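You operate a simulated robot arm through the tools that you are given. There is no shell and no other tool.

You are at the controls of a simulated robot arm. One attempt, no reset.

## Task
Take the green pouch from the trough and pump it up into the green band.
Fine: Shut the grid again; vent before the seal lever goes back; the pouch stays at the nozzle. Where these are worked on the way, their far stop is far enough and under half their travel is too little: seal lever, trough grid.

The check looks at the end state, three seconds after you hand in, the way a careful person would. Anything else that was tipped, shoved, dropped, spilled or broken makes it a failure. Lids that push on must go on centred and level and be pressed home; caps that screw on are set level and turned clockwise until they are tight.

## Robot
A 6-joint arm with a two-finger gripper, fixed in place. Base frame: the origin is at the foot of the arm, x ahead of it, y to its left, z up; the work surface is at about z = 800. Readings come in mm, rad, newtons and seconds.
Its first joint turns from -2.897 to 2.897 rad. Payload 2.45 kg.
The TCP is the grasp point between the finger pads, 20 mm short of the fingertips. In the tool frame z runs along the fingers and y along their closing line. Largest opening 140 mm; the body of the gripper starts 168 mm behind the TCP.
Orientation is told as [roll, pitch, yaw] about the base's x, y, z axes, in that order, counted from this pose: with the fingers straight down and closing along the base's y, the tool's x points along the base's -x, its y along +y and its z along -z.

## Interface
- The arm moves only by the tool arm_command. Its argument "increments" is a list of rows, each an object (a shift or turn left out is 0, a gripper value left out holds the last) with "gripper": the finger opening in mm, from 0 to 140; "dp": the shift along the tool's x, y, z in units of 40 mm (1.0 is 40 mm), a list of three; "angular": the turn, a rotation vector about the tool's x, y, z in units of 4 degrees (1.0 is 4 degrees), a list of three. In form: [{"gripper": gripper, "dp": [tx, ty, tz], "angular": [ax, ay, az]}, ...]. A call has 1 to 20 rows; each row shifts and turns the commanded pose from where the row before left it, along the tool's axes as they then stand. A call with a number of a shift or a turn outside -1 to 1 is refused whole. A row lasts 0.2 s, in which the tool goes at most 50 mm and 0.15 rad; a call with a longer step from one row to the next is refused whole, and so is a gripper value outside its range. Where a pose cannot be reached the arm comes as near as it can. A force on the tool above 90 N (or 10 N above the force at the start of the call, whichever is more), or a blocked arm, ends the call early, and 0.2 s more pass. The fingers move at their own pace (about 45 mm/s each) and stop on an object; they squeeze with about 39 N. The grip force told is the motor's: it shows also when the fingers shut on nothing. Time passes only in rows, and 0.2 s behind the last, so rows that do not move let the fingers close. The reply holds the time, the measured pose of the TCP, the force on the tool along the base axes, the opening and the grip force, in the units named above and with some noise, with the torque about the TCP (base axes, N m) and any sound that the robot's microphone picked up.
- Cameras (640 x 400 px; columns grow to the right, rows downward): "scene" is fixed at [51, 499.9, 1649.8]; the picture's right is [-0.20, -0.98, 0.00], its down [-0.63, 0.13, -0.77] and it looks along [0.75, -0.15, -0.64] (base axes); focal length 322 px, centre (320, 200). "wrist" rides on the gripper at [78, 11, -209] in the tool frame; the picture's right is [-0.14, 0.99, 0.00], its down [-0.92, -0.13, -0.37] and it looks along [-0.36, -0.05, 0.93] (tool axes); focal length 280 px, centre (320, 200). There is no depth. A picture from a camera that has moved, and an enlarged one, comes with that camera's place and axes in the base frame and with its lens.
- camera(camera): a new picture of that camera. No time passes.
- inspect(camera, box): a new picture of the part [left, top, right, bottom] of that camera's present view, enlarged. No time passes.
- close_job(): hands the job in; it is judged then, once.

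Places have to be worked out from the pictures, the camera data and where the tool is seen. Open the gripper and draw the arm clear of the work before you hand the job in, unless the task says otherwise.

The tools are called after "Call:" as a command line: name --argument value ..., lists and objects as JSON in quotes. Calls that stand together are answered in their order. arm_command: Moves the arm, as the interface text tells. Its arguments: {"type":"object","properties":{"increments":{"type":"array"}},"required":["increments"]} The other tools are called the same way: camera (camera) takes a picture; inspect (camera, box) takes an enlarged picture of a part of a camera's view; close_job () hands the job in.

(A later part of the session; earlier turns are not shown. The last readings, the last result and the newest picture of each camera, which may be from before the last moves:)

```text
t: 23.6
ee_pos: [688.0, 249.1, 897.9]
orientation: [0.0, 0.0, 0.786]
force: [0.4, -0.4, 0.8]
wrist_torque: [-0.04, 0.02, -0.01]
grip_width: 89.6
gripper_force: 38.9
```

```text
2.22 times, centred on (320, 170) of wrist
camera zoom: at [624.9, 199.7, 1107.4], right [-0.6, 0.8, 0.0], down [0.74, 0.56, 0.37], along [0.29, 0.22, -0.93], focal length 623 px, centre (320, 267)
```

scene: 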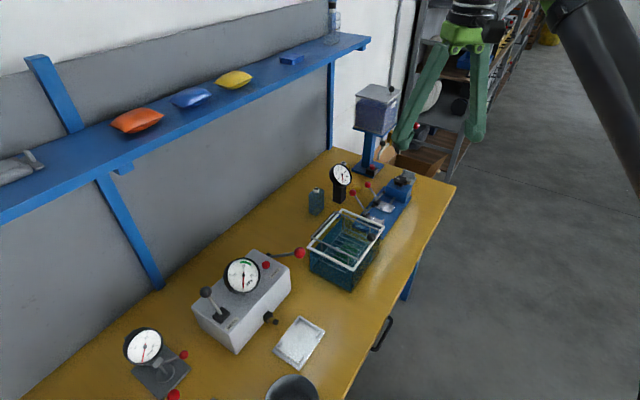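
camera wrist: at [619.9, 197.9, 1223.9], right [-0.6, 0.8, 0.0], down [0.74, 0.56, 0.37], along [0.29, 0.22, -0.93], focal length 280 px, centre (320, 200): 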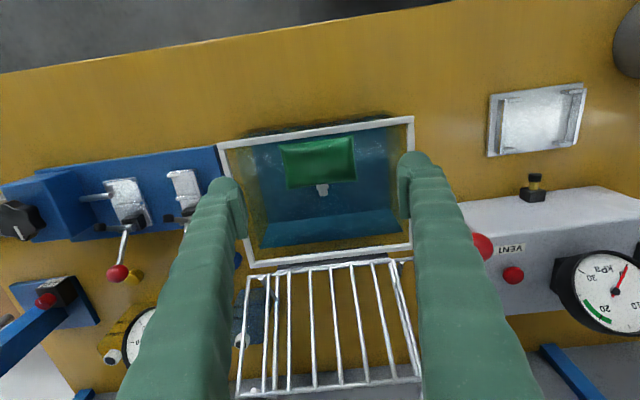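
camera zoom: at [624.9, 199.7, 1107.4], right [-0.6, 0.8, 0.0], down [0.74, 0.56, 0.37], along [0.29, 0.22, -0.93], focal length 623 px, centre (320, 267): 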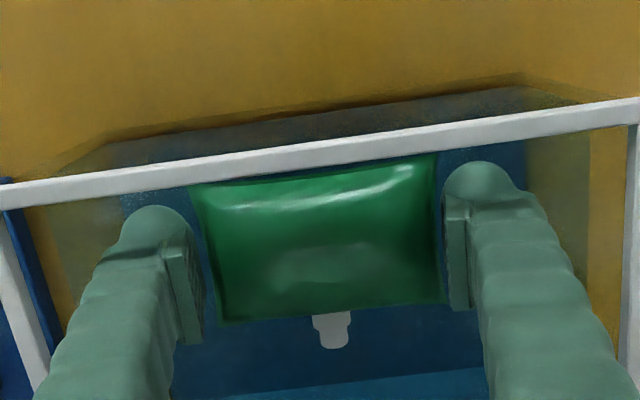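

The fingers stopped on the pouch at 89.6 mm with 38.9 N. I lift slowly and check it comes up.

Call:
arm_command --increments '[{"dp": [0, 0, -0.3]}, {"dp": [0, 0, -0.4]}, {"dp": [0, 0, -0.6]}, {"dp": [0, 0, -0.8]}, {"dp": [0, 0, -0.8]}, {"dp": [0, 0, -0.8]}]'

Call:
camera --camera "wrist"

Call:
inspect --camera "wrist" --box '[220, 110, 420, 260]'

Call:
inspect --camera "scene" --box '[310, 130, 410, 260]'

```text
t: 25.0
ee_pos: [690.6, 244.3, 1046.9]
orientation: [0.001, 0.001, 0.785]
force: [0.3, -1.0, -1.0]
wrist_torque: [0.02, 0.0, -0.01]
grip_width: 89.4
gripper_force: 38.6
```

```text
taken
camera wrist: at [626.9, 195.2, 1257.1], right [-0.6, 0.8, 0.0], down [0.74, 0.56, 0.37], along [0.29, 0.22, -0.93], focal length 280 px, centre (320, 200)
```

wrist: 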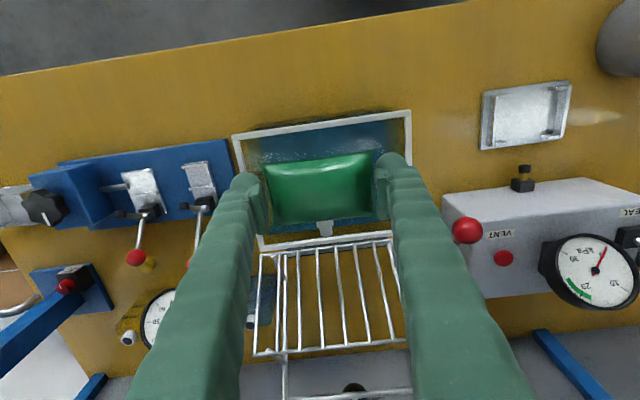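

```text
2.67 times, centred on (320, 185) of wrist
camera zoom: at [626.9, 195.2, 1257.1], right [-0.6, 0.8, 0.0], down [0.74, 0.56, 0.37], along [0.29, 0.22, -0.93], focal length 748 px, centre (320, 240)
```

zoom: 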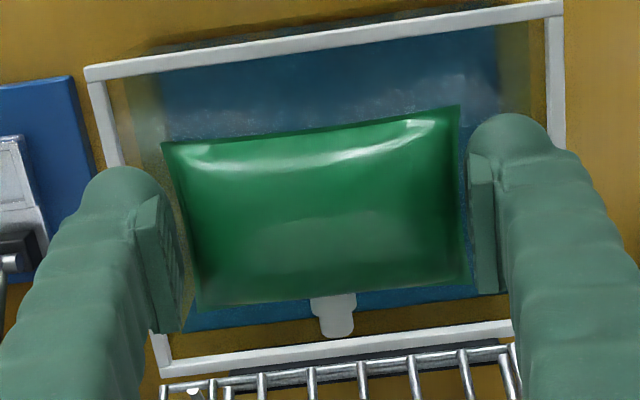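

```text
3.08 times, centred on (360, 195) of scene
camera zoom: at [51.0, 499.9, 1649.8], right [-0.2, -0.98, 0.0], down [-0.63, 0.13, -0.77], along [0.75, -0.15, -0.64], focal length 989 px, centre (197, 215)
```

zoom: 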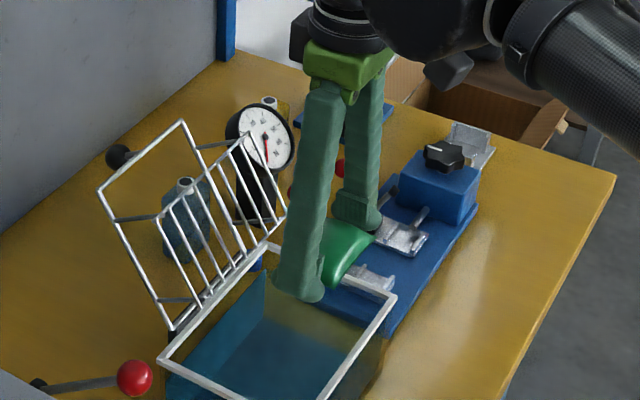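

The pouch is up, hanging level about 9–10 mm below the TCP and about 2 mm toward the aisle. I let the arm settle and re-read its pose before travelling.

Call:
arm_command --increments '[{}, {}]'

```text
t: 25.6
ee_pos: [689.6, 245.3, 1046.7]
orientation: [0.0, 0.0, 0.786]
force: [-0.3, -1.0, 0.0]
wrist_torque: [0.03, 0.01, 0.0]
grip_width: 89.7
gripper_force: 39.1
```

Settled at e1≈314, e2≈661. I carry the pouch at height to a spot in front of the tray, so the wrist camera sees the tray and nozzle past the pouch.

Call:
arm_command --increments '[{"dp": [0.493, 0.783, 0.117]}, {"dp": [0.493, 0.783, 0.117]}, {"dp": [0.493, 0.783, 0.117]}, {"dp": [0.493, 0.783, 0.117]}, {"dp": [0.493, 0.783, 0.117]}, {"dp": [0.493, 0.783, 0.117]}, {"dp": [0.493, 0.783, 0.117]}, {"dp": [0.493, 0.783, 0.117]}, {"dp": [0.493, 0.783, 0.117]}, {"dp": [0.493, 0.783, 0.117]}, {}, {}]'

Call:
camera --camera "wrist"

Call:
inspect --camera "wrist" --box '[240, 200, 400, 320]'

Call:
inspect --camera "scene" --box '[240, 240, 400, 360]'

```text
t: 28.2
ee_pos: [326.7, 330.9, 1000.6]
orientation: [0.0, 0.0, 0.786]
force: [0.5, 0.4, -0.3]
wrist_torque: [-0.02, 0.0, 0.02]
grip_width: 89.6
gripper_force: 39.5
```

```text
taken
camera wrist: at [263.5, 281.1, 1211.0], right [-0.6, 0.8, 0.0], down [0.74, 0.56, 0.37], along [0.29, 0.22, -0.93], focal length 280 px, centre (320, 200)
```

wrist: 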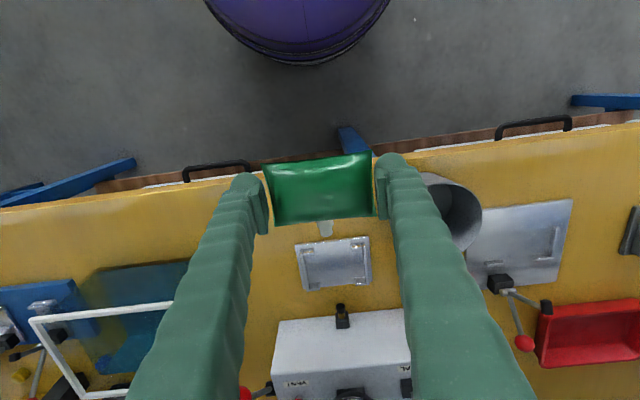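

```text
3.33 times, centred on (320, 260) of wrist
camera zoom: at [263.5, 281.1, 1211.0], right [-0.6, 0.8, 0.0], down [0.74, 0.56, 0.37], along [0.29, 0.22, -0.93], focal length 935 px, centre (320, 0)
```

zoom: 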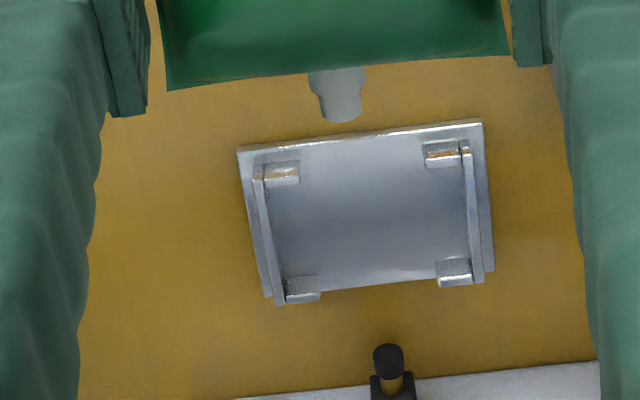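

```text
3.33 times, centred on (320, 300) of scene
camera zoom: at [51.0, 499.9, 1649.8], right [-0.2, -0.98, 0.0], down [-0.63, 0.13, -0.77], along [0.75, -0.15, -0.64], focal length 1072 px, centre (320, -133)
```

zoom: 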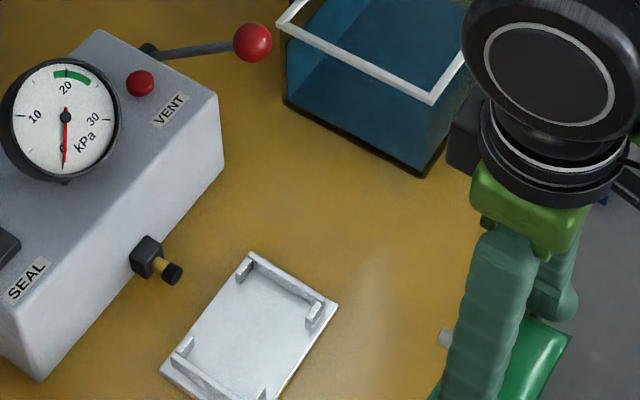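

The tray's centre lies about 197 mm beyond and 2 mm to the side of the TCP in tool axes, and the held pouch's centre is within 2 mm of the TCP. I move above the tray and come down to about 55 mm over it, to check alignment from both cameras.

Call:
arm_command --increments '[{"dp": [-0.829, -0.0115, 0.45]}, {"dp": [-0.829, -0.0115, 0.45]}, {"dp": [-0.829, -0.0115, 0.45]}, {"dp": [-0.829, -0.0115, 0.45]}, {"dp": [-0.829, -0.0115, 0.45]}, {"dp": [-0.829, -0.0115, 0.45]}, {}, {}]'

Call:
camera --camera "wrist"

Call:
inspect --camera "wrist" --box '[230, 120, 410, 280]'

Call:
inspect --camera "scene" --box '[230, 270, 370, 390]'

```text
t: 30.0
ee_pos: [473.0, 468.2, 891.2]
orientation: [0.0, 0.001, 0.785]
force: [0.3, 1.4, -0.4]
wrist_torque: [0.0, 0.02, -0.03]
grip_width: 89.1
gripper_force: 38.7
```

```text
taken
camera wrist: at [409.5, 419.1, 1100.7], right [-0.6, 0.8, 0.0], down [0.74, 0.56, 0.37], along [0.29, 0.22, -0.93], focal length 280 px, centre (320, 200)
```

wrist: 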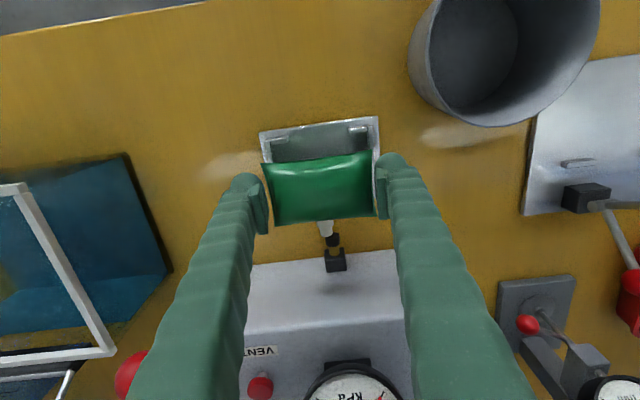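

```text
2.50 times, centred on (320, 200) of wrist
camera zoom: at [409.5, 419.1, 1100.7], right [-0.6, 0.8, 0.0], down [0.74, 0.56, 0.37], along [0.29, 0.22, -0.93], focal length 701 px, centre (320, 200)
```

zoom: 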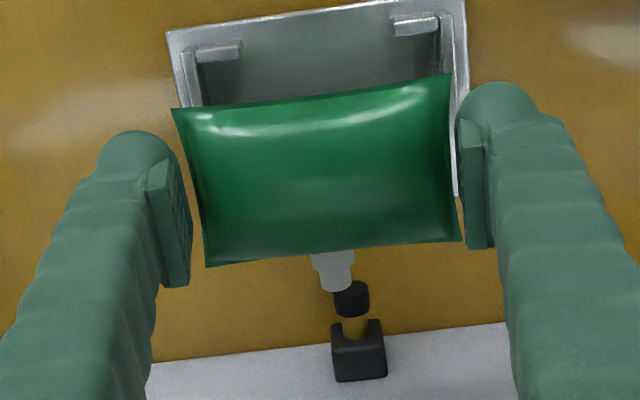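

```text
3.33 times, centred on (300, 330) of scene
camera zoom: at [51.0, 499.9, 1649.8], right [-0.2, -0.98, 0.0], down [-0.63, 0.13, -0.77], along [0.75, -0.15, -0.64], focal length 1072 px, centre (387, -233)
```

zoom: 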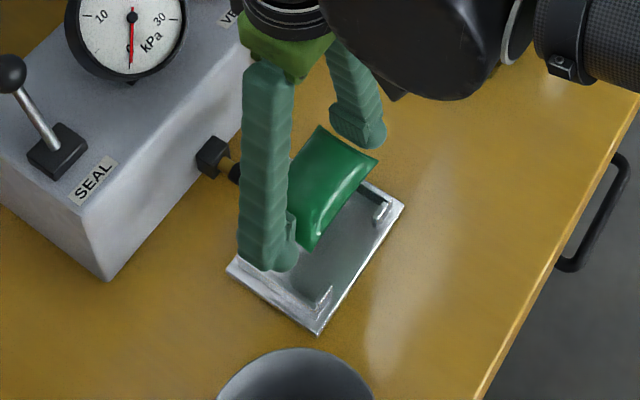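

The neck and nozzle are nearly in line. In this close view the tray centre reads about 4 mm to the side (tool +y) and a few mm further toward the nozzle than the pouch. I zoom in on the tray edges before correcting.

Call:
inspect --camera "wrist" --box '[250, 110, 390, 180]'

Call:
inspect --camera "wrist" --box '[290, 210, 370, 280]'

Call:
inspect --camera "scene" --box '[280, 300, 360, 380]'

```text
4.57 times, centred on (320, 145) of wrist
camera zoom: at [409.5, 419.1, 1100.7], right [-0.6, 0.8, 0.0], down [0.74, 0.56, 0.37], along [0.29, 0.22, -0.93], focal length 1282 px, centre (320, 451)
```

zoom: 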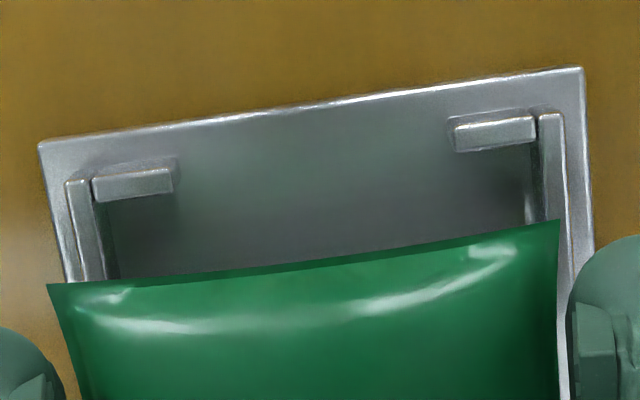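

```text
5.71 times, centred on (330, 245) of wrist
camera zoom: at [409.5, 419.1, 1100.7], right [-0.6, 0.8, 0.0], down [0.74, 0.56, 0.37], along [0.29, 0.22, -0.93], focal length 1602 px, centre (263, -57)
```

zoom: 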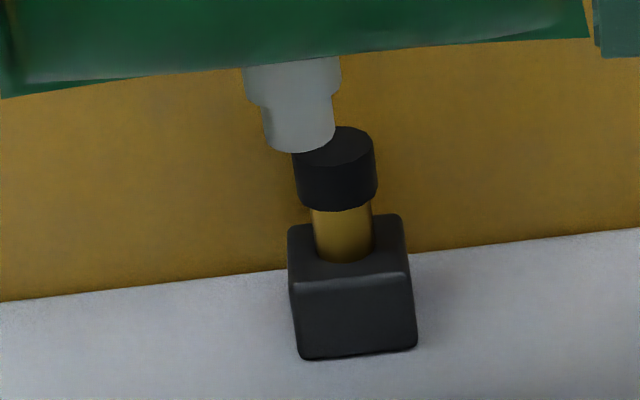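

```text
5.00 times, centred on (320, 340) of scene
camera zoom: at [51.0, 499.9, 1649.8], right [-0.2, -0.98, 0.0], down [-0.63, 0.13, -0.77], along [0.75, -0.15, -0.64], focal length 1608 px, centre (320, -500)
```

zoom: 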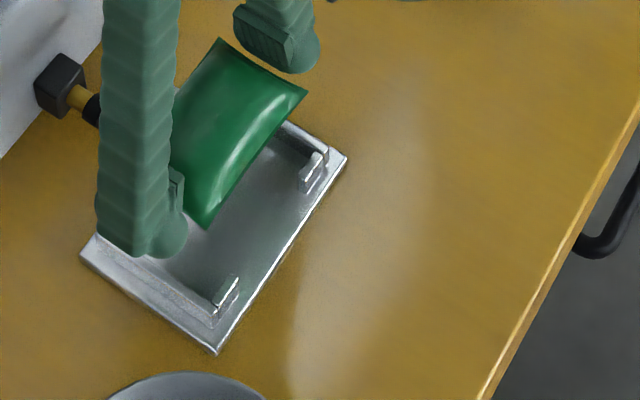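

Refined in tool axes, the tray is centred at x≈+1.3 and y≈+3.8 against the pouch at x≈+2 and y≈+0.7. So I shift 3.3 mm in tool y and descend until the fingertips are a few mm above rail height.

Call:
arm_command --increments '[{"dp": [0, 0.083, 0]}, {"dp": [0, 0, 0.4]}, {"dp": [0, 0, 0.4]}, {"dp": [0, 0, 0.35]}, {}, {}]'

Call:
inspect --camera "wrist" --box '[240, 110, 400, 270]'

Call:
inspect --camera "scene" --box '[260, 300, 350, 380]'

```text
t: 31.4
ee_pos: [470.3, 468.8, 845.3]
orientation: [-0.001, 0.0, 0.786]
force: [0.0, 0.3, -0.5]
wrist_torque: [-0.04, -0.02, 0.01]
grip_width: 89.3
gripper_force: 39.0
```

```text
2.50 times, centred on (320, 190) of wrist
camera zoom: at [406.5, 420.1, 1055.3], right [-0.6, 0.8, 0.0], down [0.74, 0.56, 0.37], along [0.29, 0.22, -0.93], focal length 701 px, centre (320, 225)
```

zoom: 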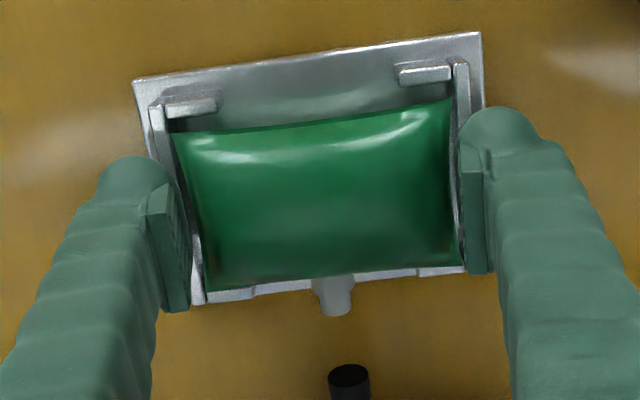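

```text
5.00 times, centred on (305, 340) of scene
camera zoom: at [51.0, 499.9, 1649.8], right [-0.2, -0.98, 0.0], down [-0.63, 0.13, -0.77], along [0.75, -0.15, -0.64], focal length 1608 px, centre (395, -500)
```

zoom: 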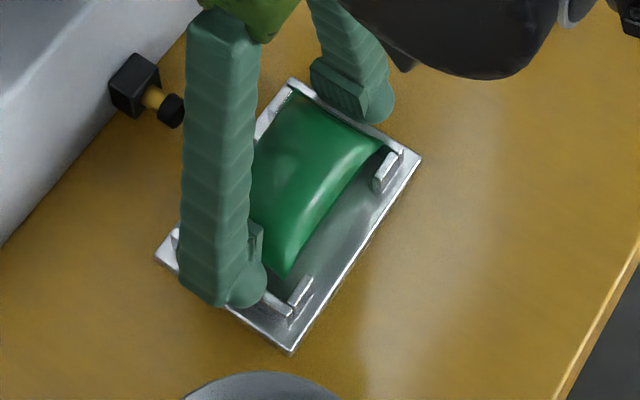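

The sideways alignment is now within half a mm, but the pouch sits about 2.5 mm too far from the nozzle. I shift that and creep down in 1.5 mm steps, watching the force.

Call:
arm_command --increments '[{"dp": [-0.06, 0, 0]}, {"dp": [0, 0, 0.04]}, {"dp": [0, 0, 0.04]}, {"dp": [0, 0, 0.04]}, {}]'

Call:
inspect --camera "wrist" --box '[240, 110, 400, 270]'

Call:
inspect --camera "scene" --box '[270, 310, 340, 380]'

```text
t: 32.6
ee_pos: [470.8, 472.6, 841.4]
orientation: [-0.001, 0.0, 0.785]
force: [0.8, -0.1, 3.5]
wrist_torque: [-0.13, -0.18, 0.12]
grip_width: 89.3
gripper_force: 39.5
```

```text
2.50 times, centred on (320, 190) of wrist
camera zoom: at [407.3, 422.6, 1050.8], right [-0.6, 0.8, 0.0], down [0.74, 0.56, 0.37], along [0.29, 0.22, -0.93], focal length 701 px, centre (320, 225)
```

zoom: 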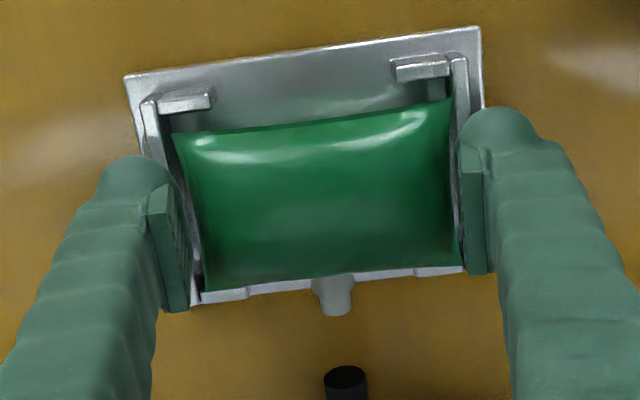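

```text
5.71 times, centred on (305, 345) of scene
camera zoom: at [51.0, 499.9, 1649.8], right [-0.2, -0.98, 0.0], down [-0.63, 0.13, -0.77], along [0.75, -0.15, -0.64], focal length 1837 px, centre (406, -629)
```

zoom: 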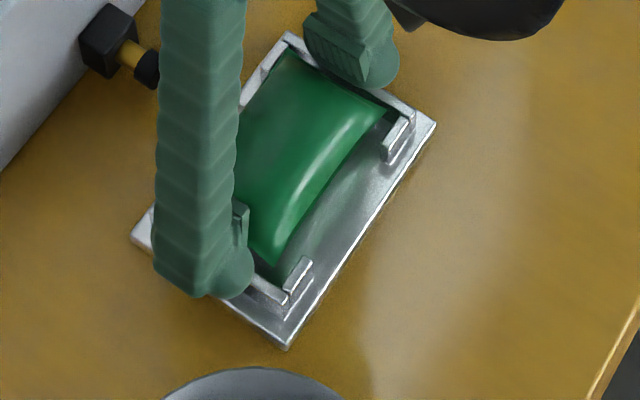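

A 3.5 N upward force shows: the fingertips are just meeting the rails, with the pouch about 10 mm over the plate and centred in the pocket. I raise 1 mm and open the fingers to set it in.

Call:
arm_command --increments '[{"dp": [0.015, 0, -0.03]}, {"gripper": 95}, {"gripper": 104}, {"gripper": 112}, {}, {}]'

Call:
inspect --camera "wrist" --box '[240, 110, 400, 270]'

Call:
inspect --camera "scene" --box '[270, 310, 340, 380]'

```text
t: 34.0
ee_pos: [470.2, 472.0, 841.9]
orientation: [0.0, 0.0, 0.785]
force: [0.1, -0.9, -0.5]
wrist_torque: [0.0, 0.0, -0.01]
grip_width: 111.9
gripper_force: 0.1
```

```text
2.50 times, centred on (320, 190) of wrist
camera zoom: at [406.7, 422.3, 1051.5], right [-0.6, 0.8, 0.0], down [0.74, 0.56, 0.37], along [0.29, 0.22, -0.93], focal length 701 px, centre (320, 225)
```

zoom: 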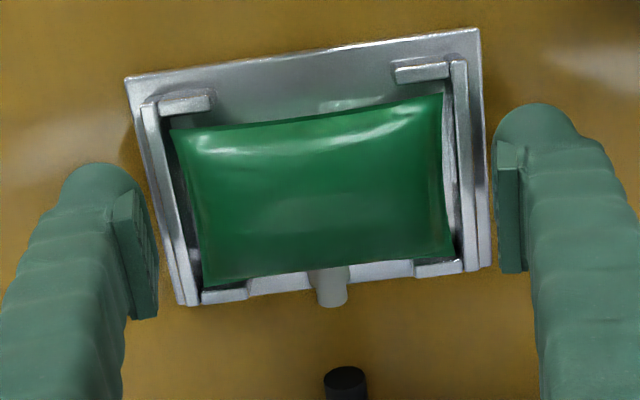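

```text
5.71 times, centred on (305, 345) of scene
camera zoom: at [51.0, 499.9, 1649.8], right [-0.2, -0.98, 0.0], down [-0.63, 0.13, -0.77], along [0.75, -0.15, -0.64], focal length 1837 px, centre (406, -629)
```

zoom: 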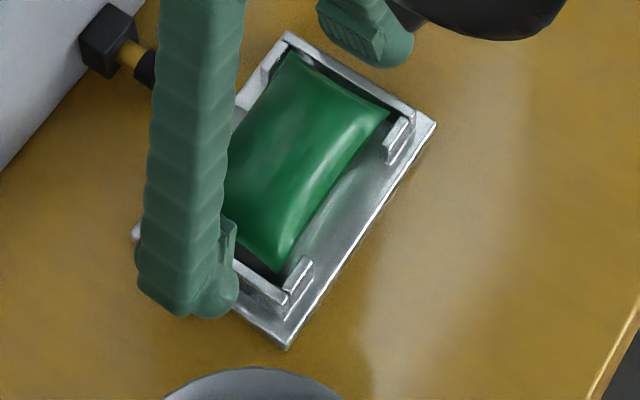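

The pouch has settled into the tray pocket with its neck toward the nozzle. I lift straight up clear and back off to look.

Call:
arm_command --increments '[{"dp": [0, 0, -0.5]}, {"dp": [0, 0, -0.9]}, {"dp": [0, 0, -0.95]}, {"dp": [0.5, 0, -0.8]}, {"dp": [0.9, 0, -0.4]}, {"dp": [0.95, 0, 0]}, {"dp": [0.95, 0, 0]}, {}]'

Call:
camera --camera "wrist"

Call:
inspect --camera "wrist" --box '[260, 170, 400, 290]'

Call:
inspect --camera "scene" --box '[250, 300, 350, 380]'

```text
t: 35.8
ee_pos: [374.2, 378.6, 982.8]
orientation: [-0.001, -0.001, 0.785]
force: [0.0, 0.5, -0.2]
wrist_torque: [0.01, 0.0, 0.03]
grip_width: 112.1
gripper_force: 0.2
```

```text
taken
camera wrist: at [312.2, 330.3, 1192.8], right [-0.6, 0.8, 0.0], down [0.74, 0.56, 0.37], along [0.29, 0.22, -0.93], focal length 280 px, centre (320, 200)
```

wrist: 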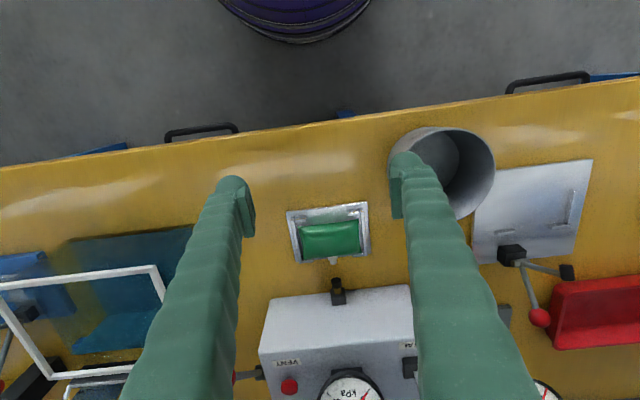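

```text
3.33 times, centred on (330, 230) of wrist
camera zoom: at [312.2, 330.3, 1192.8], right [-0.6, 0.8, 0.0], down [0.74, 0.56, 0.37], along [0.29, 0.22, -0.93], focal length 935 px, centre (287, 100)
```

zoom: 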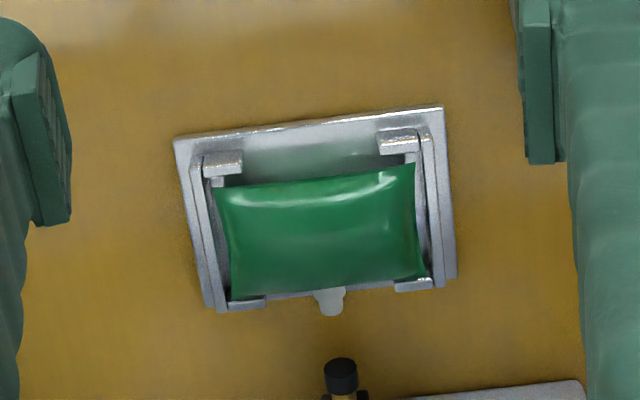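

```text
5.00 times, centred on (300, 340) of scene
camera zoom: at [51.0, 499.9, 1649.8], right [-0.2, -0.98, 0.0], down [-0.63, 0.13, -0.77], along [0.75, -0.15, -0.64], focal length 1608 px, centre (420, -500)
```

zoom: 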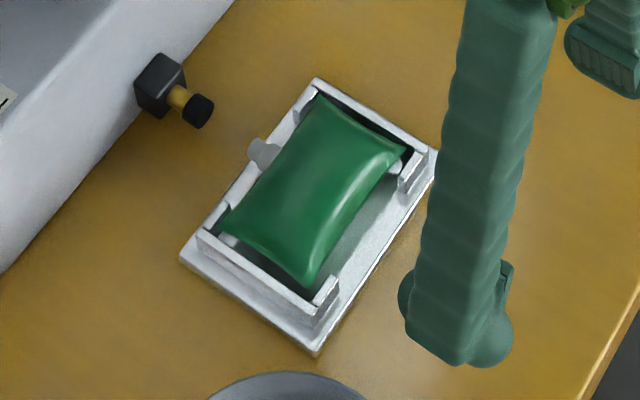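

The pouch lies in the tray with its neck in line with the nozzle. Next I shut the grid: I travel at height back to near its knob, now at about e1≈310, e2≈900, z≈1047.

Call:
arm_command --increments '[{"gripper": 64, "dp": [0, 0, -0.9]}, {"dp": [0, 0, -0.9]}, {"dp": [-0.558, -0.652, -0.1]}, {"dp": [-0.558, -0.652, -0.1]}, {"dp": [-0.558, -0.652, -0.1]}, {"dp": [-0.558, -0.652, -0.1]}, {"dp": [-0.558, -0.652, -0.1]}, {"dp": [-0.558, -0.652, -0.1]}, {"dp": [-0.558, -0.652, -0.1]}, {"dp": [-0.558, -0.652, -0.1]}, {"dp": [-0.558, -0.652, -0.1]}, {"dp": [-0.558, -0.652, -0.1]}, {"dp": [-0.558, -0.652, -0.1]}, {"dp": [-0.558, -0.652, -0.1]}, {}, {}]'

Call:
camera --camera "wrist"

Call:
inspect --camera "scene" --box '[280, 120, 420, 300]'

```text
t: 39.2
ee_pos: [789.0, 347.5, 1103.4]
orientation: [0.0, 0.0, 0.784]
force: [0.6, 1.1, 0.2]
wrist_torque: [0.01, -0.02, -0.02]
grip_width: 63.8
gripper_force: 0.1
```

```text
taken
camera wrist: at [725.4, 299.1, 1313.8], right [-0.6, 0.8, 0.0], down [0.74, 0.56, 0.37], along [0.29, 0.22, -0.93], focal length 280 px, centre (320, 200)
```

wrist: 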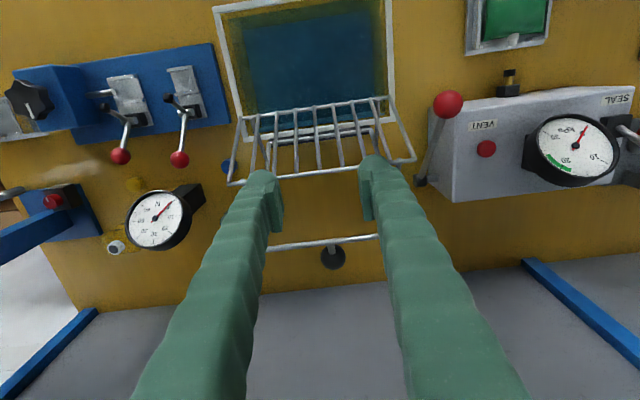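

```text
2.22 times, centred on (350, 210) of scene
camera zoom: at [51.0, 499.9, 1649.8], right [-0.2, -0.98, 0.0], down [-0.63, 0.13, -0.77], along [0.75, -0.15, -0.64], focal length 714 px, centre (253, 178)
```

zoom: 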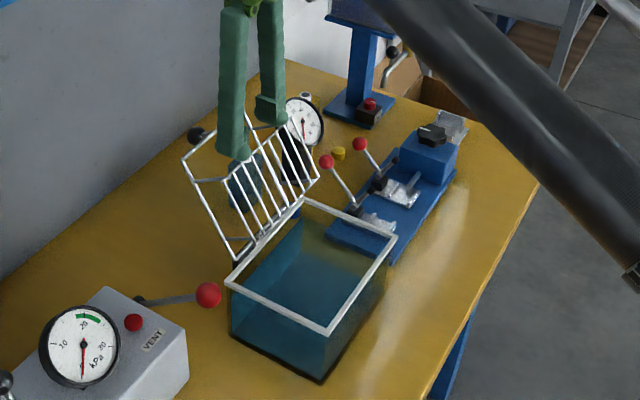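

The knob appears 95 mm beyond the tool, at e2≈899, e1≈311. I move over it clearing the top bar, then lower the open fingers round it.

Call:
arm_command --increments '[{"dp": [-0.79, 0.01, 0]}, {"dp": [-0.79, 0.01, 0]}, {"dp": [-0.79, 0.01, 0]}, {}]'

Call:
inspect --camera "wrist" --box '[220, 100, 420, 280]'

```text
t: 40.2
ee_pos: [857.8, 413.4, 1102.7]
orientation: [0.0, 0.0, 0.786]
force: [0.1, -0.5, 0.2]
wrist_torque: [0.01, 0.01, -0.02]
grip_width: 63.9
gripper_force: 0.1
```

```text
2.22 times, centred on (320, 190) of wrist
camera zoom: at [793.4, 364.6, 1312.1], right [-0.6, 0.8, 0.0], down [0.74, 0.56, 0.37], along [0.29, 0.22, -0.93], focal length 623 px, centre (320, 222)
```

zoom: 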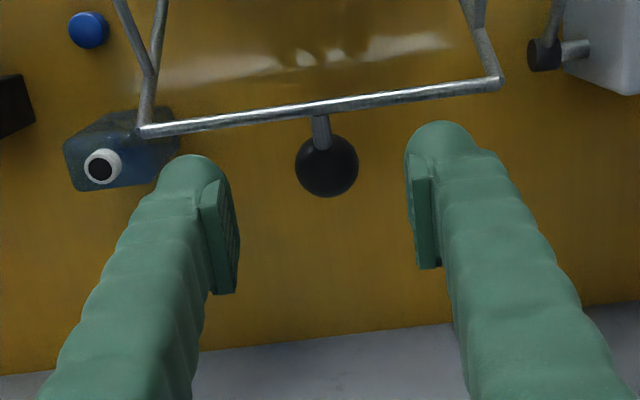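

The ball is within 2 mm in depth and 3.6 mm to one side; the bar is about 30 mm off the finger centre. I correct, go down and close.

Call:
arm_command --increments '[{"dp": [0, 0.085, 0.3]}, {"dp": [0, 0, 0.5]}, {"dp": [0, 0, 0.45]}, {}, {"gripper": 15}, {}, {}, {}]'

Call:
inspect --camera "wrist" --box '[220, 100, 420, 280]'

```text
t: 42.0
ee_pos: [854.1, 415.3, 1053.7]
orientation: [-0.002, 0.0, 0.785]
force: [10.1, -6.5, 2.0]
wrist_torque: [0.07, -0.09, -0.03]
grip_width: 23.5
gripper_force: 37.2
```

```text
2.22 times, centred on (320, 190) of wrist
camera zoom: at [789.9, 366.0, 1261.9], right [-0.6, 0.8, 0.0], down [0.74, 0.56, 0.37], along [0.29, 0.22, -0.93], focal length 623 px, centre (320, 222)
```

zoom: 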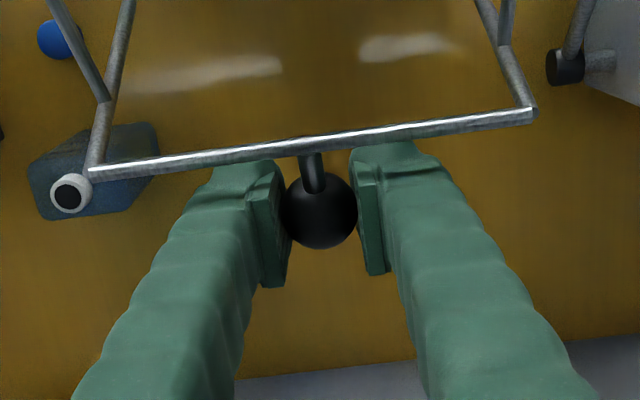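

The ball is gripped at 23.5 mm, as before. I swing the grid back along the same arc, the first part to about 80°.

Call:
arm_command --increments '[{"dp": [0.3425, 0, -0.2775]}, {"dp": [0.305, 0, -0.2025]}, {"dp": [0.3225, 0, -0.175]}, {"dp": [0.335, 0, -0.145]}, {"dp": [0.3475, 0, -0.1175]}, {"dp": [0.355, 0, -0.085]}, {"dp": [0.3625, 0, -0.055]}, {"dp": [0.3675, 0, -0.0225]}]'

Call:
inspect --camera "wrist" --box '[220, 100, 420, 280]'

```text
t: 43.8
ee_pos: [777.0, 339.3, 1097.8]
orientation: [-0.001, 0.002, 0.785]
force: [15.0, -6.4, -28.5]
wrist_torque: [0.83, -0.97, -0.02]
grip_width: 24.7
gripper_force: 44.7
```

```text
2.22 times, centred on (320, 190) of wrist
camera zoom: at [714.3, 290.1, 1307.3], right [-0.6, 0.8, 0.0], down [0.74, 0.56, 0.37], along [0.29, 0.22, -0.93], focal length 623 px, centre (320, 222)
```

zoom: 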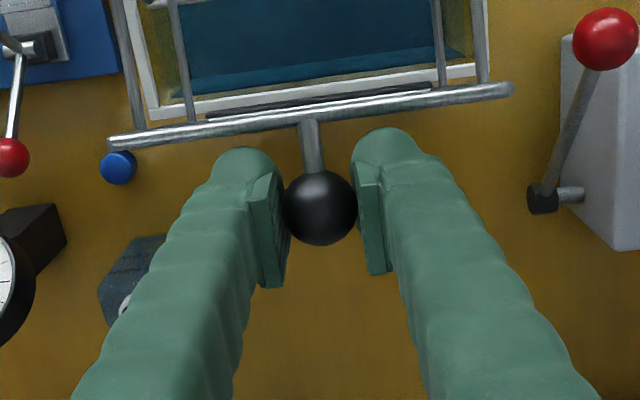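

Upright now, with about 28 N pulling down, so I add a slight downward correction and continue the arc.

Call:
arm_command --increments '[{"dp": [0.365, -0.02, 0.05]}, {"dp": [0.365, 0, 0.0525]}, {"dp": [0.3575, 0, 0.0725]}, {"dp": [0.3525, 0, 0.105]}, {"dp": [0.34, 0, 0.1325]}, {"dp": [0.3275, 0, 0.165]}]'

Call:
inspect --camera "wrist" --box '[220, 100, 420, 280]'

```text
t: 45.2
ee_pos: [716.3, 278.9, 1073.4]
orientation: [0.0, 0.0, 0.785]
force: [9.9, 2.3, -6.2]
wrist_torque: [0.92, -0.92, -0.02]
grip_width: 23.5
gripper_force: 45.0
```

```text
2.22 times, centred on (320, 190) of wrist
camera zoom: at [653.6, 229.4, 1283.9], right [-0.6, 0.8, 0.0], down [0.74, 0.56, 0.37], along [0.29, 0.22, -0.93], focal length 623 px, centre (320, 222)
```

zoom: 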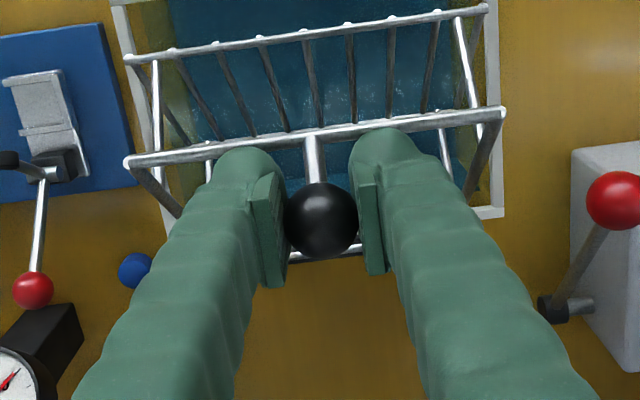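

About 50° now, with low forces. I continue lowering.

Call:
arm_command --increments '[{"dp": [0.3125, 0, 0.19]}, {"dp": [0.295, 0, 0.2175]}, {"dp": [0.275, 0, 0.245]}, {"dp": [0.2525, 0, 0.265]}, {"dp": [0.2275, 0, 0.2875]}, {"dp": [0.2025, 0, 0.305]}]'

Call:
inspect --camera "wrist" --box '[220, 100, 420, 280]'

```text
t: 46.6
ee_pos: [671.6, 233.9, 1013.0]
orientation: [-0.001, 0.0, 0.788]
force: [15.2, -4.3, 1.4]
wrist_torque: [0.99, -0.91, -0.1]
grip_width: 23.7
gripper_force: 45.0
```

```text
2.22 times, centred on (320, 190) of wrist
camera zoom: at [608.4, 184.3, 1223.1], right [-0.6, 0.8, 0.0], down [0.74, 0.56, 0.37], along [0.29, 0.22, -0.93], focal length 623 px, centre (320, 222)
```

zoom: 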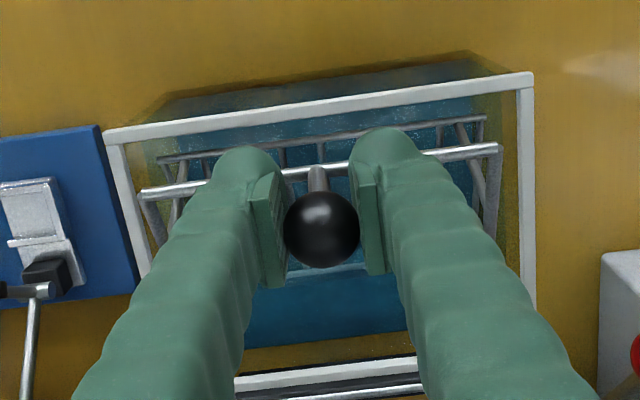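

About 18° left. I lower the rest in small steps, the last one gentle onto the stop.

Call:
arm_command --increments '[{"dp": [0.165, 0, 0.3225]}, {"dp": [0.14, 0, 0.335]}, {"dp": [0.115, 0, 0.3475]}, {"dp": [0.06, 0, 0.2]}, {}]'

Call:
inspect --camera "wrist" --box '[220, 100, 420, 280]'

Call:
inspect --camera "scene" --box '[300, 190, 400, 290]'

```text
t: 47.8
ee_pos: [658.0, 220.1, 963.2]
orientation: [0.0, 0.001, 0.786]
force: [3.7, -20.5, 4.9]
wrist_torque: [0.62, -0.47, -0.09]
grip_width: 23.4
gripper_force: 44.9
```

```text
2.22 times, centred on (320, 190) of wrist
camera zoom: at [594.4, 170.3, 1173.9], right [-0.6, 0.8, 0.0], down [0.74, 0.56, 0.37], along [0.29, 0.22, -0.93], focal length 623 px, centre (320, 222)
```

zoom: 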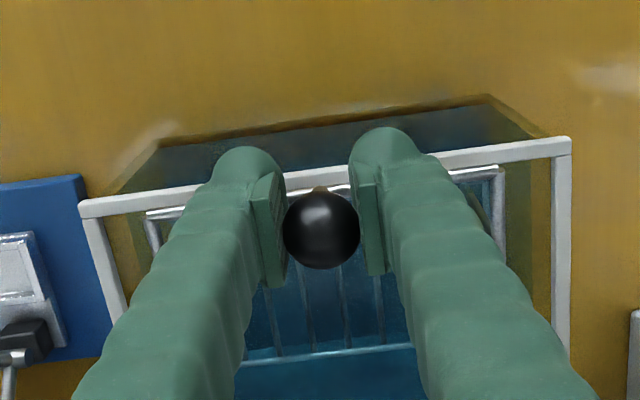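

```text
4.00 times, centred on (350, 240) of scene
camera zoom: at [51.0, 499.9, 1649.8], right [-0.2, -0.98, 0.0], down [-0.63, 0.13, -0.77], along [0.75, -0.15, -0.64], focal length 1286 px, centre (200, 40)
```

zoom: 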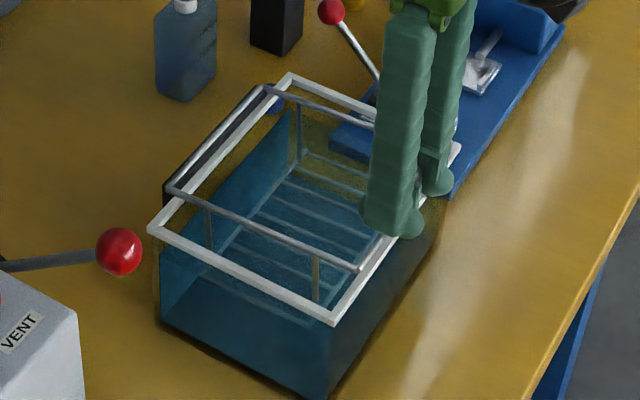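

The ball sits a little higher in the fingers than at the start, so the grid is perhaps 2–3° short of shut. I press down gently until the force rises.

Call:
arm_command --increments '[{"dp": [0.02, 0, 0.1]}, {"dp": [0.01, 0, 0.1]}, {}]'

Call:
inspect --camera "wrist" --box '[220, 100, 420, 280]'

```text
t: 48.6
ee_pos: [657.8, 219.6, 958.1]
orientation: [0.001, 0.001, 0.786]
force: [6.1, -28.5, 8.0]
wrist_torque: [0.95, -0.75, -0.14]
grip_width: 23.6
gripper_force: 44.3
```

```text
2.22 times, centred on (320, 190) of wrist
camera zoom: at [593.6, 169.6, 1167.2], right [-0.6, 0.8, 0.0], down [0.74, 0.56, 0.37], along [0.29, 0.22, -0.93], focal length 623 px, centre (320, 222)
```

zoom: 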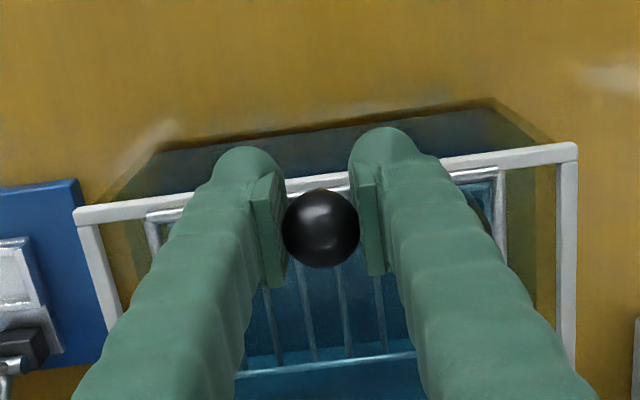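

The bar now hides behind the ball as it did at the start. I relieve the side loads and press slightly more to confirm the stop.

Call:
arm_command --increments '[{"dp": [0.05, -0.04, 0.0]}, {"dp": [0.0, 0, 0.06]}, {"dp": [0, 0, 0.06]}, {}]'

Call:
inspect --camera "wrist" --box '[220, 100, 420, 280]'

```text
t: 49.6
ee_pos: [656.6, 218.4, 952.7]
orientation: [0.001, 0.0, 0.787]
force: [8.9, -4.6, 4.3]
wrist_torque: [0.93, -0.81, -0.03]
grip_width: 23.4
gripper_force: 44.9
```

```text
2.22 times, centred on (320, 190) of wrist
camera zoom: at [593.1, 168.6, 1162.4], right [-0.6, 0.8, 0.0], down [0.74, 0.56, 0.37], along [0.29, 0.22, -0.93], focal length 623 px, centre (320, 222)
```

zoom: 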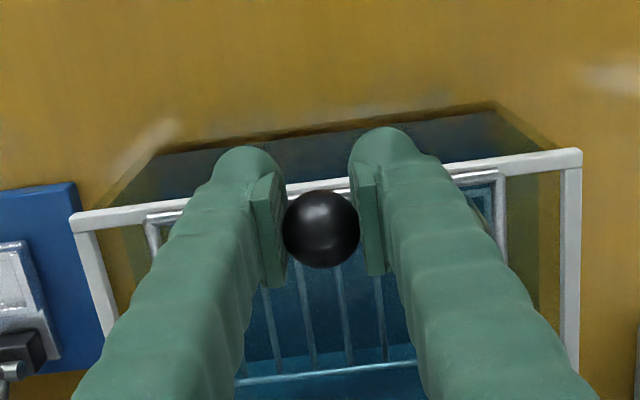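

The force is still low and the bar is a few pixels further off the rim than when first gripped, so it isn't quite home. I keep pressing in small steps.

Call:
arm_command --increments '[{"dp": [0.02, 0, 0.08]}, {"dp": [0.02, 0, 0.08]}, {}]'

Call:
inspect --camera "wrist" --box '[220, 100, 420, 280]'

Call:
inspect --camera "scene" --box '[310, 195, 400, 285]'

```text
t: 50.5
ee_pos: [655.7, 217.6, 949.8]
orientation: [-0.003, -0.004, 0.785]
force: [7.7, -1.9, 28.9]
wrist_torque: [-0.37, 0.97, 0.03]
grip_width: 23.1
gripper_force: 44.6
stopped in row 3: the force on the tool passed its limit at 92 N (the readings are from after the stop); the commanded pose is now the measured one
```

```text
2.22 times, centred on (320, 190) of wrist
camera zoom: at [591.3, 167.8, 1158.7], right [-0.6, 0.8, 0.0], down [0.74, 0.56, 0.37], along [0.3, 0.22, -0.93], focal length 623 px, centre (320, 222)
```

zoom: 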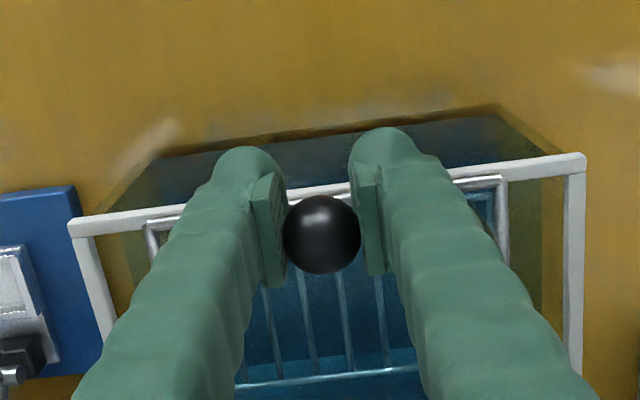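

```text
4.44 times, centred on (355, 240) of scene
camera zoom: at [51.0, 499.9, 1649.8], right [-0.2, -0.98, 0.0], down [-0.63, 0.13, -0.77], along [0.75, -0.15, -0.64], focal length 1429 px, centre (164, 22)
```

zoom: 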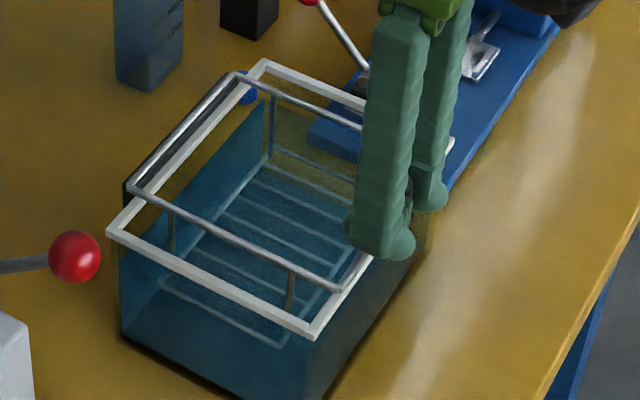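

The stop was met with 92 N, so the grid is down on its rest. I ease up, open, lift off, and compare with the starting picture.

Call:
arm_command --increments '[{"dp": [0, 0, -0.05]}, {"gripper": 75}, {}, {}, {"dp": [0, 0, -0.6]}, {"dp": [0, 0, -0.9]}, {"dp": [0, 0, -0.9]}, {"dp": [0, 0, -0.9]}]'

Call:
inspect --camera "wrist" --box '[220, 100, 420, 280]'

Call:
inspect --camera "scene" --box '[290, 140, 450, 300]'

```text
t: 52.3
ee_pos: [657.2, 217.8, 1084.0]
orientation: [-0.003, 0.0, 0.786]
force: [-0.1, -0.2, -0.1]
wrist_torque: [0.02, 0.0, 0.01]
grip_width: 75.3
gripper_force: 0.0
```

```text
2.22 times, centred on (320, 190) of wrist
camera zoom: at [592.2, 168.3, 1292.9], right [-0.6, 0.8, 0.0], down [0.74, 0.56, 0.37], along [0.3, 0.22, -0.93], focal length 623 px, centre (320, 222)
```

zoom: 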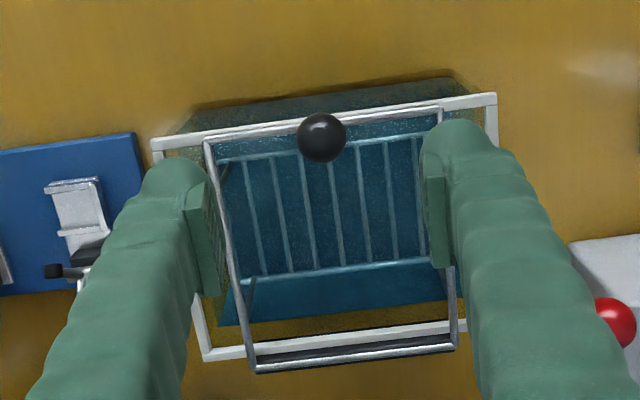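

```text
2.50 times, centred on (370, 220) of scene
camera zoom: at [51.0, 499.9, 1649.8], right [-0.2, -0.98, 0.0], down [-0.63, 0.13, -0.77], along [0.75, -0.15, -0.64], focal length 804 px, centre (195, 150)
```

zoom: 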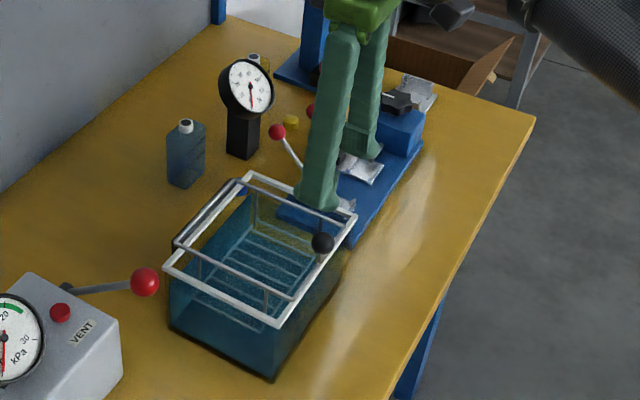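

The knob is back at exactly its starting pixel (322,243), so the grid is shut. Now I go over to the seal lever, whose ball I place near e1≈-95, e2≈858, z≈990, and look from above first.

Call:
arm_command --increments '[{"gripper": 56, "dp": [-0.336, 0.846, -0.096]}, {"dp": [-0.336, 0.846, -0.096]}, {"dp": [-0.336, 0.846, -0.096]}, {"dp": [-0.336, 0.846, -0.096]}, {"dp": [-0.336, 0.846, -0.096]}, {"dp": [-0.336, 0.846, -0.096]}, {"dp": [-0.336, 0.846, -0.096]}, {"dp": [-0.336, 0.846, -0.096]}, {"dp": [-0.336, 0.846, -0.096]}, {"dp": [-0.336, 0.846, -0.096]}, {"dp": [-0.336, 0.846, -0.096]}, {"dp": [-0.336, 0.846, -0.096]}, {}, {}]'

Call:
camera --camera "wrist"

Call:
camera --camera "scene"

```text
t: 55.3
ee_pos: [480.4, 618.4, 1126.9]
orientation: [-0.004, -0.001, 0.785]
force: [-0.2, -0.7, 0.2]
wrist_torque: [-0.01, -0.01, -0.01]
grip_width: 55.9
gripper_force: 0.1
```

```text
taken
camera wrist: at [417.0, 568.8, 1336.7], right [-0.6, 0.8, 0.0], down [0.74, 0.56, 0.37], along [0.3, 0.22, -0.93], focal length 280 px, centre (320, 200)
```

wrist: 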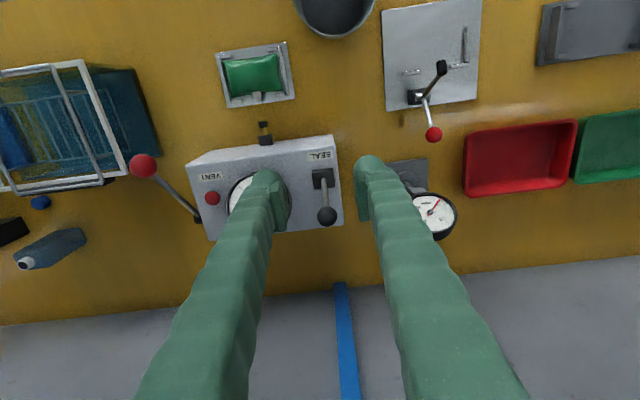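

```text
taken
```

scene: 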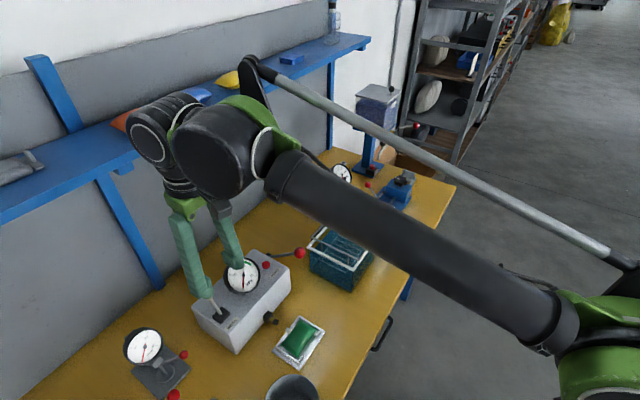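

The seal ball measures 82 mm ahead of the tool. I move above it and partway down, then check centring.

Call:
arm_command --increments '[{"dp": [-0.68, -0.013, 0.3]}, {"dp": [-0.68, -0.013, 0.5]}, {"dp": [-0.68, -0.013, 0.5]}, {"dp": [0, 0, 0.5]}, {}, {}]'

Call:
inspect --camera "wrist" --box '[220, 100, 420, 280]'

Call:
inspect --camera "scene" --box '[120, 180, 320, 360]'

```text
t: 56.7
ee_pos: [540.0, 673.9, 1053.4]
orientation: [-0.002, -0.002, 0.787]
force: [0.1, -0.9, -0.3]
wrist_torque: [0.03, -0.01, -0.02]
grip_width: 56.3
gripper_force: 0.1
```

```text
2.22 times, centred on (320, 190) of wrist
camera zoom: at [475.8, 623.9, 1263.5], right [-0.6, 0.8, 0.0], down [0.74, 0.56, 0.37], along [0.3, 0.22, -0.93], focal length 623 px, centre (320, 222)
```

zoom: 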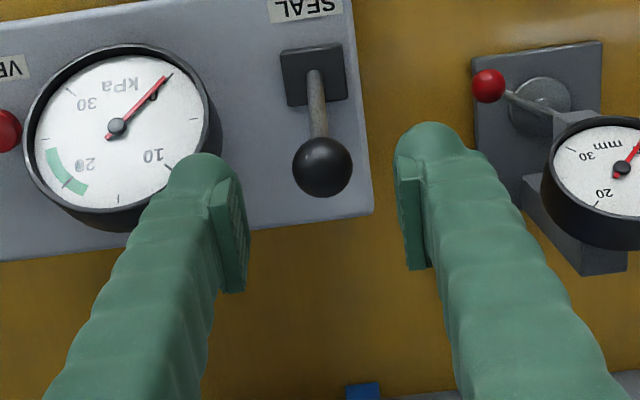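

```text
2.22 times, centred on (220, 270) of scene
camera zoom: at [51.0, 499.9, 1649.8], right [-0.2, -0.98, 0.0], down [-0.63, 0.13, -0.77], along [0.75, -0.15, -0.64], focal length 714 px, centre (542, 44)
```

zoom: 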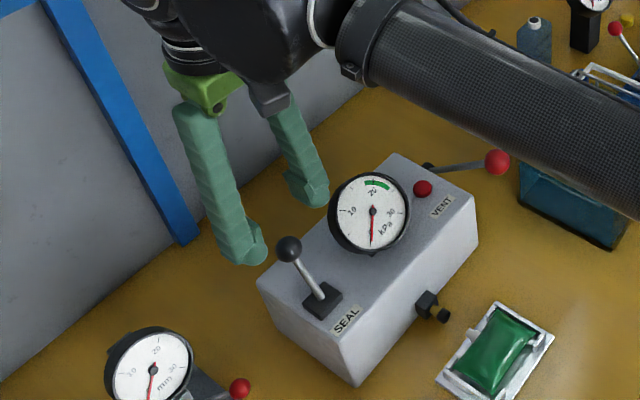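

Centred within 1 mm. The gauge rim would be only about 4 mm from the left finger, so I narrow the opening to 46 before descending, then close on the ball.

Call:
arm_command --increments '[{"gripper": 46}, {"dp": [0, 0.02, 0.3]}, {"dp": [0, 0, 0.5]}, {"dp": [0, 0, 0.5]}, {"dp": [0, 0, 0.13]}, {}]'

Call:
inspect --camera "wrist" --box '[220, 100, 420, 280]'

Call:
inspect --camera "scene" --box '[150, 220, 290, 340]'

```text
t: 58.1
ee_pos: [539.6, 674.6, 997.6]
orientation: [-0.003, -0.002, 0.785]
force: [-0.4, -0.8, 0.3]
wrist_torque: [-0.02, 0.01, 0.01]
grip_width: 46.1
gripper_force: 0.1
```

```text
2.22 times, centred on (320, 190) of wrist
camera zoom: at [476.2, 625.5, 1207.3], right [-0.6, 0.8, 0.0], down [0.74, 0.56, 0.37], along [0.3, 0.22, -0.93], focal length 623 px, centre (320, 222)
```

zoom: 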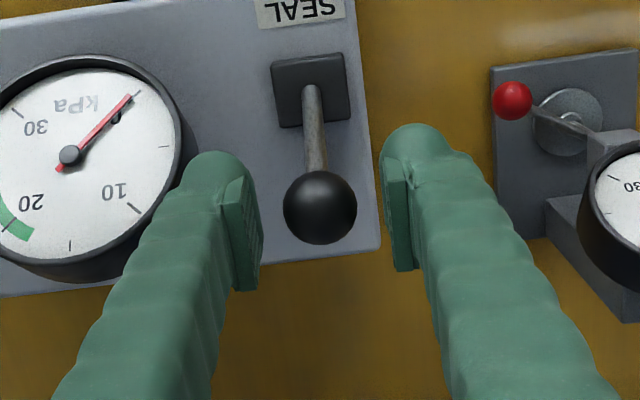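

```text
3.33 times, centred on (220, 280) of scene
camera zoom: at [51.0, 499.9, 1649.8], right [-0.2, -0.98, 0.0], down [-0.63, 0.13, -0.77], along [0.75, -0.15, -0.64], focal length 1072 px, centre (653, -67)
```

zoom: 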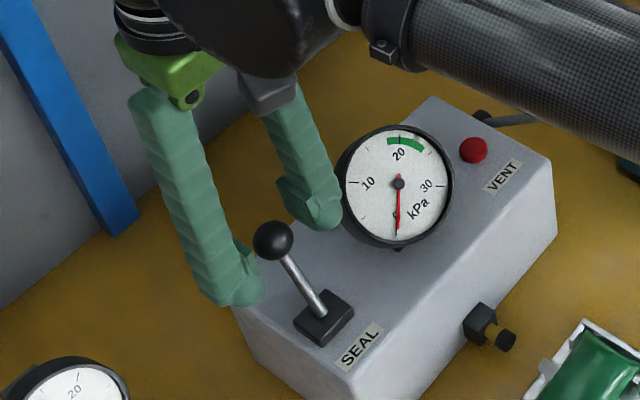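

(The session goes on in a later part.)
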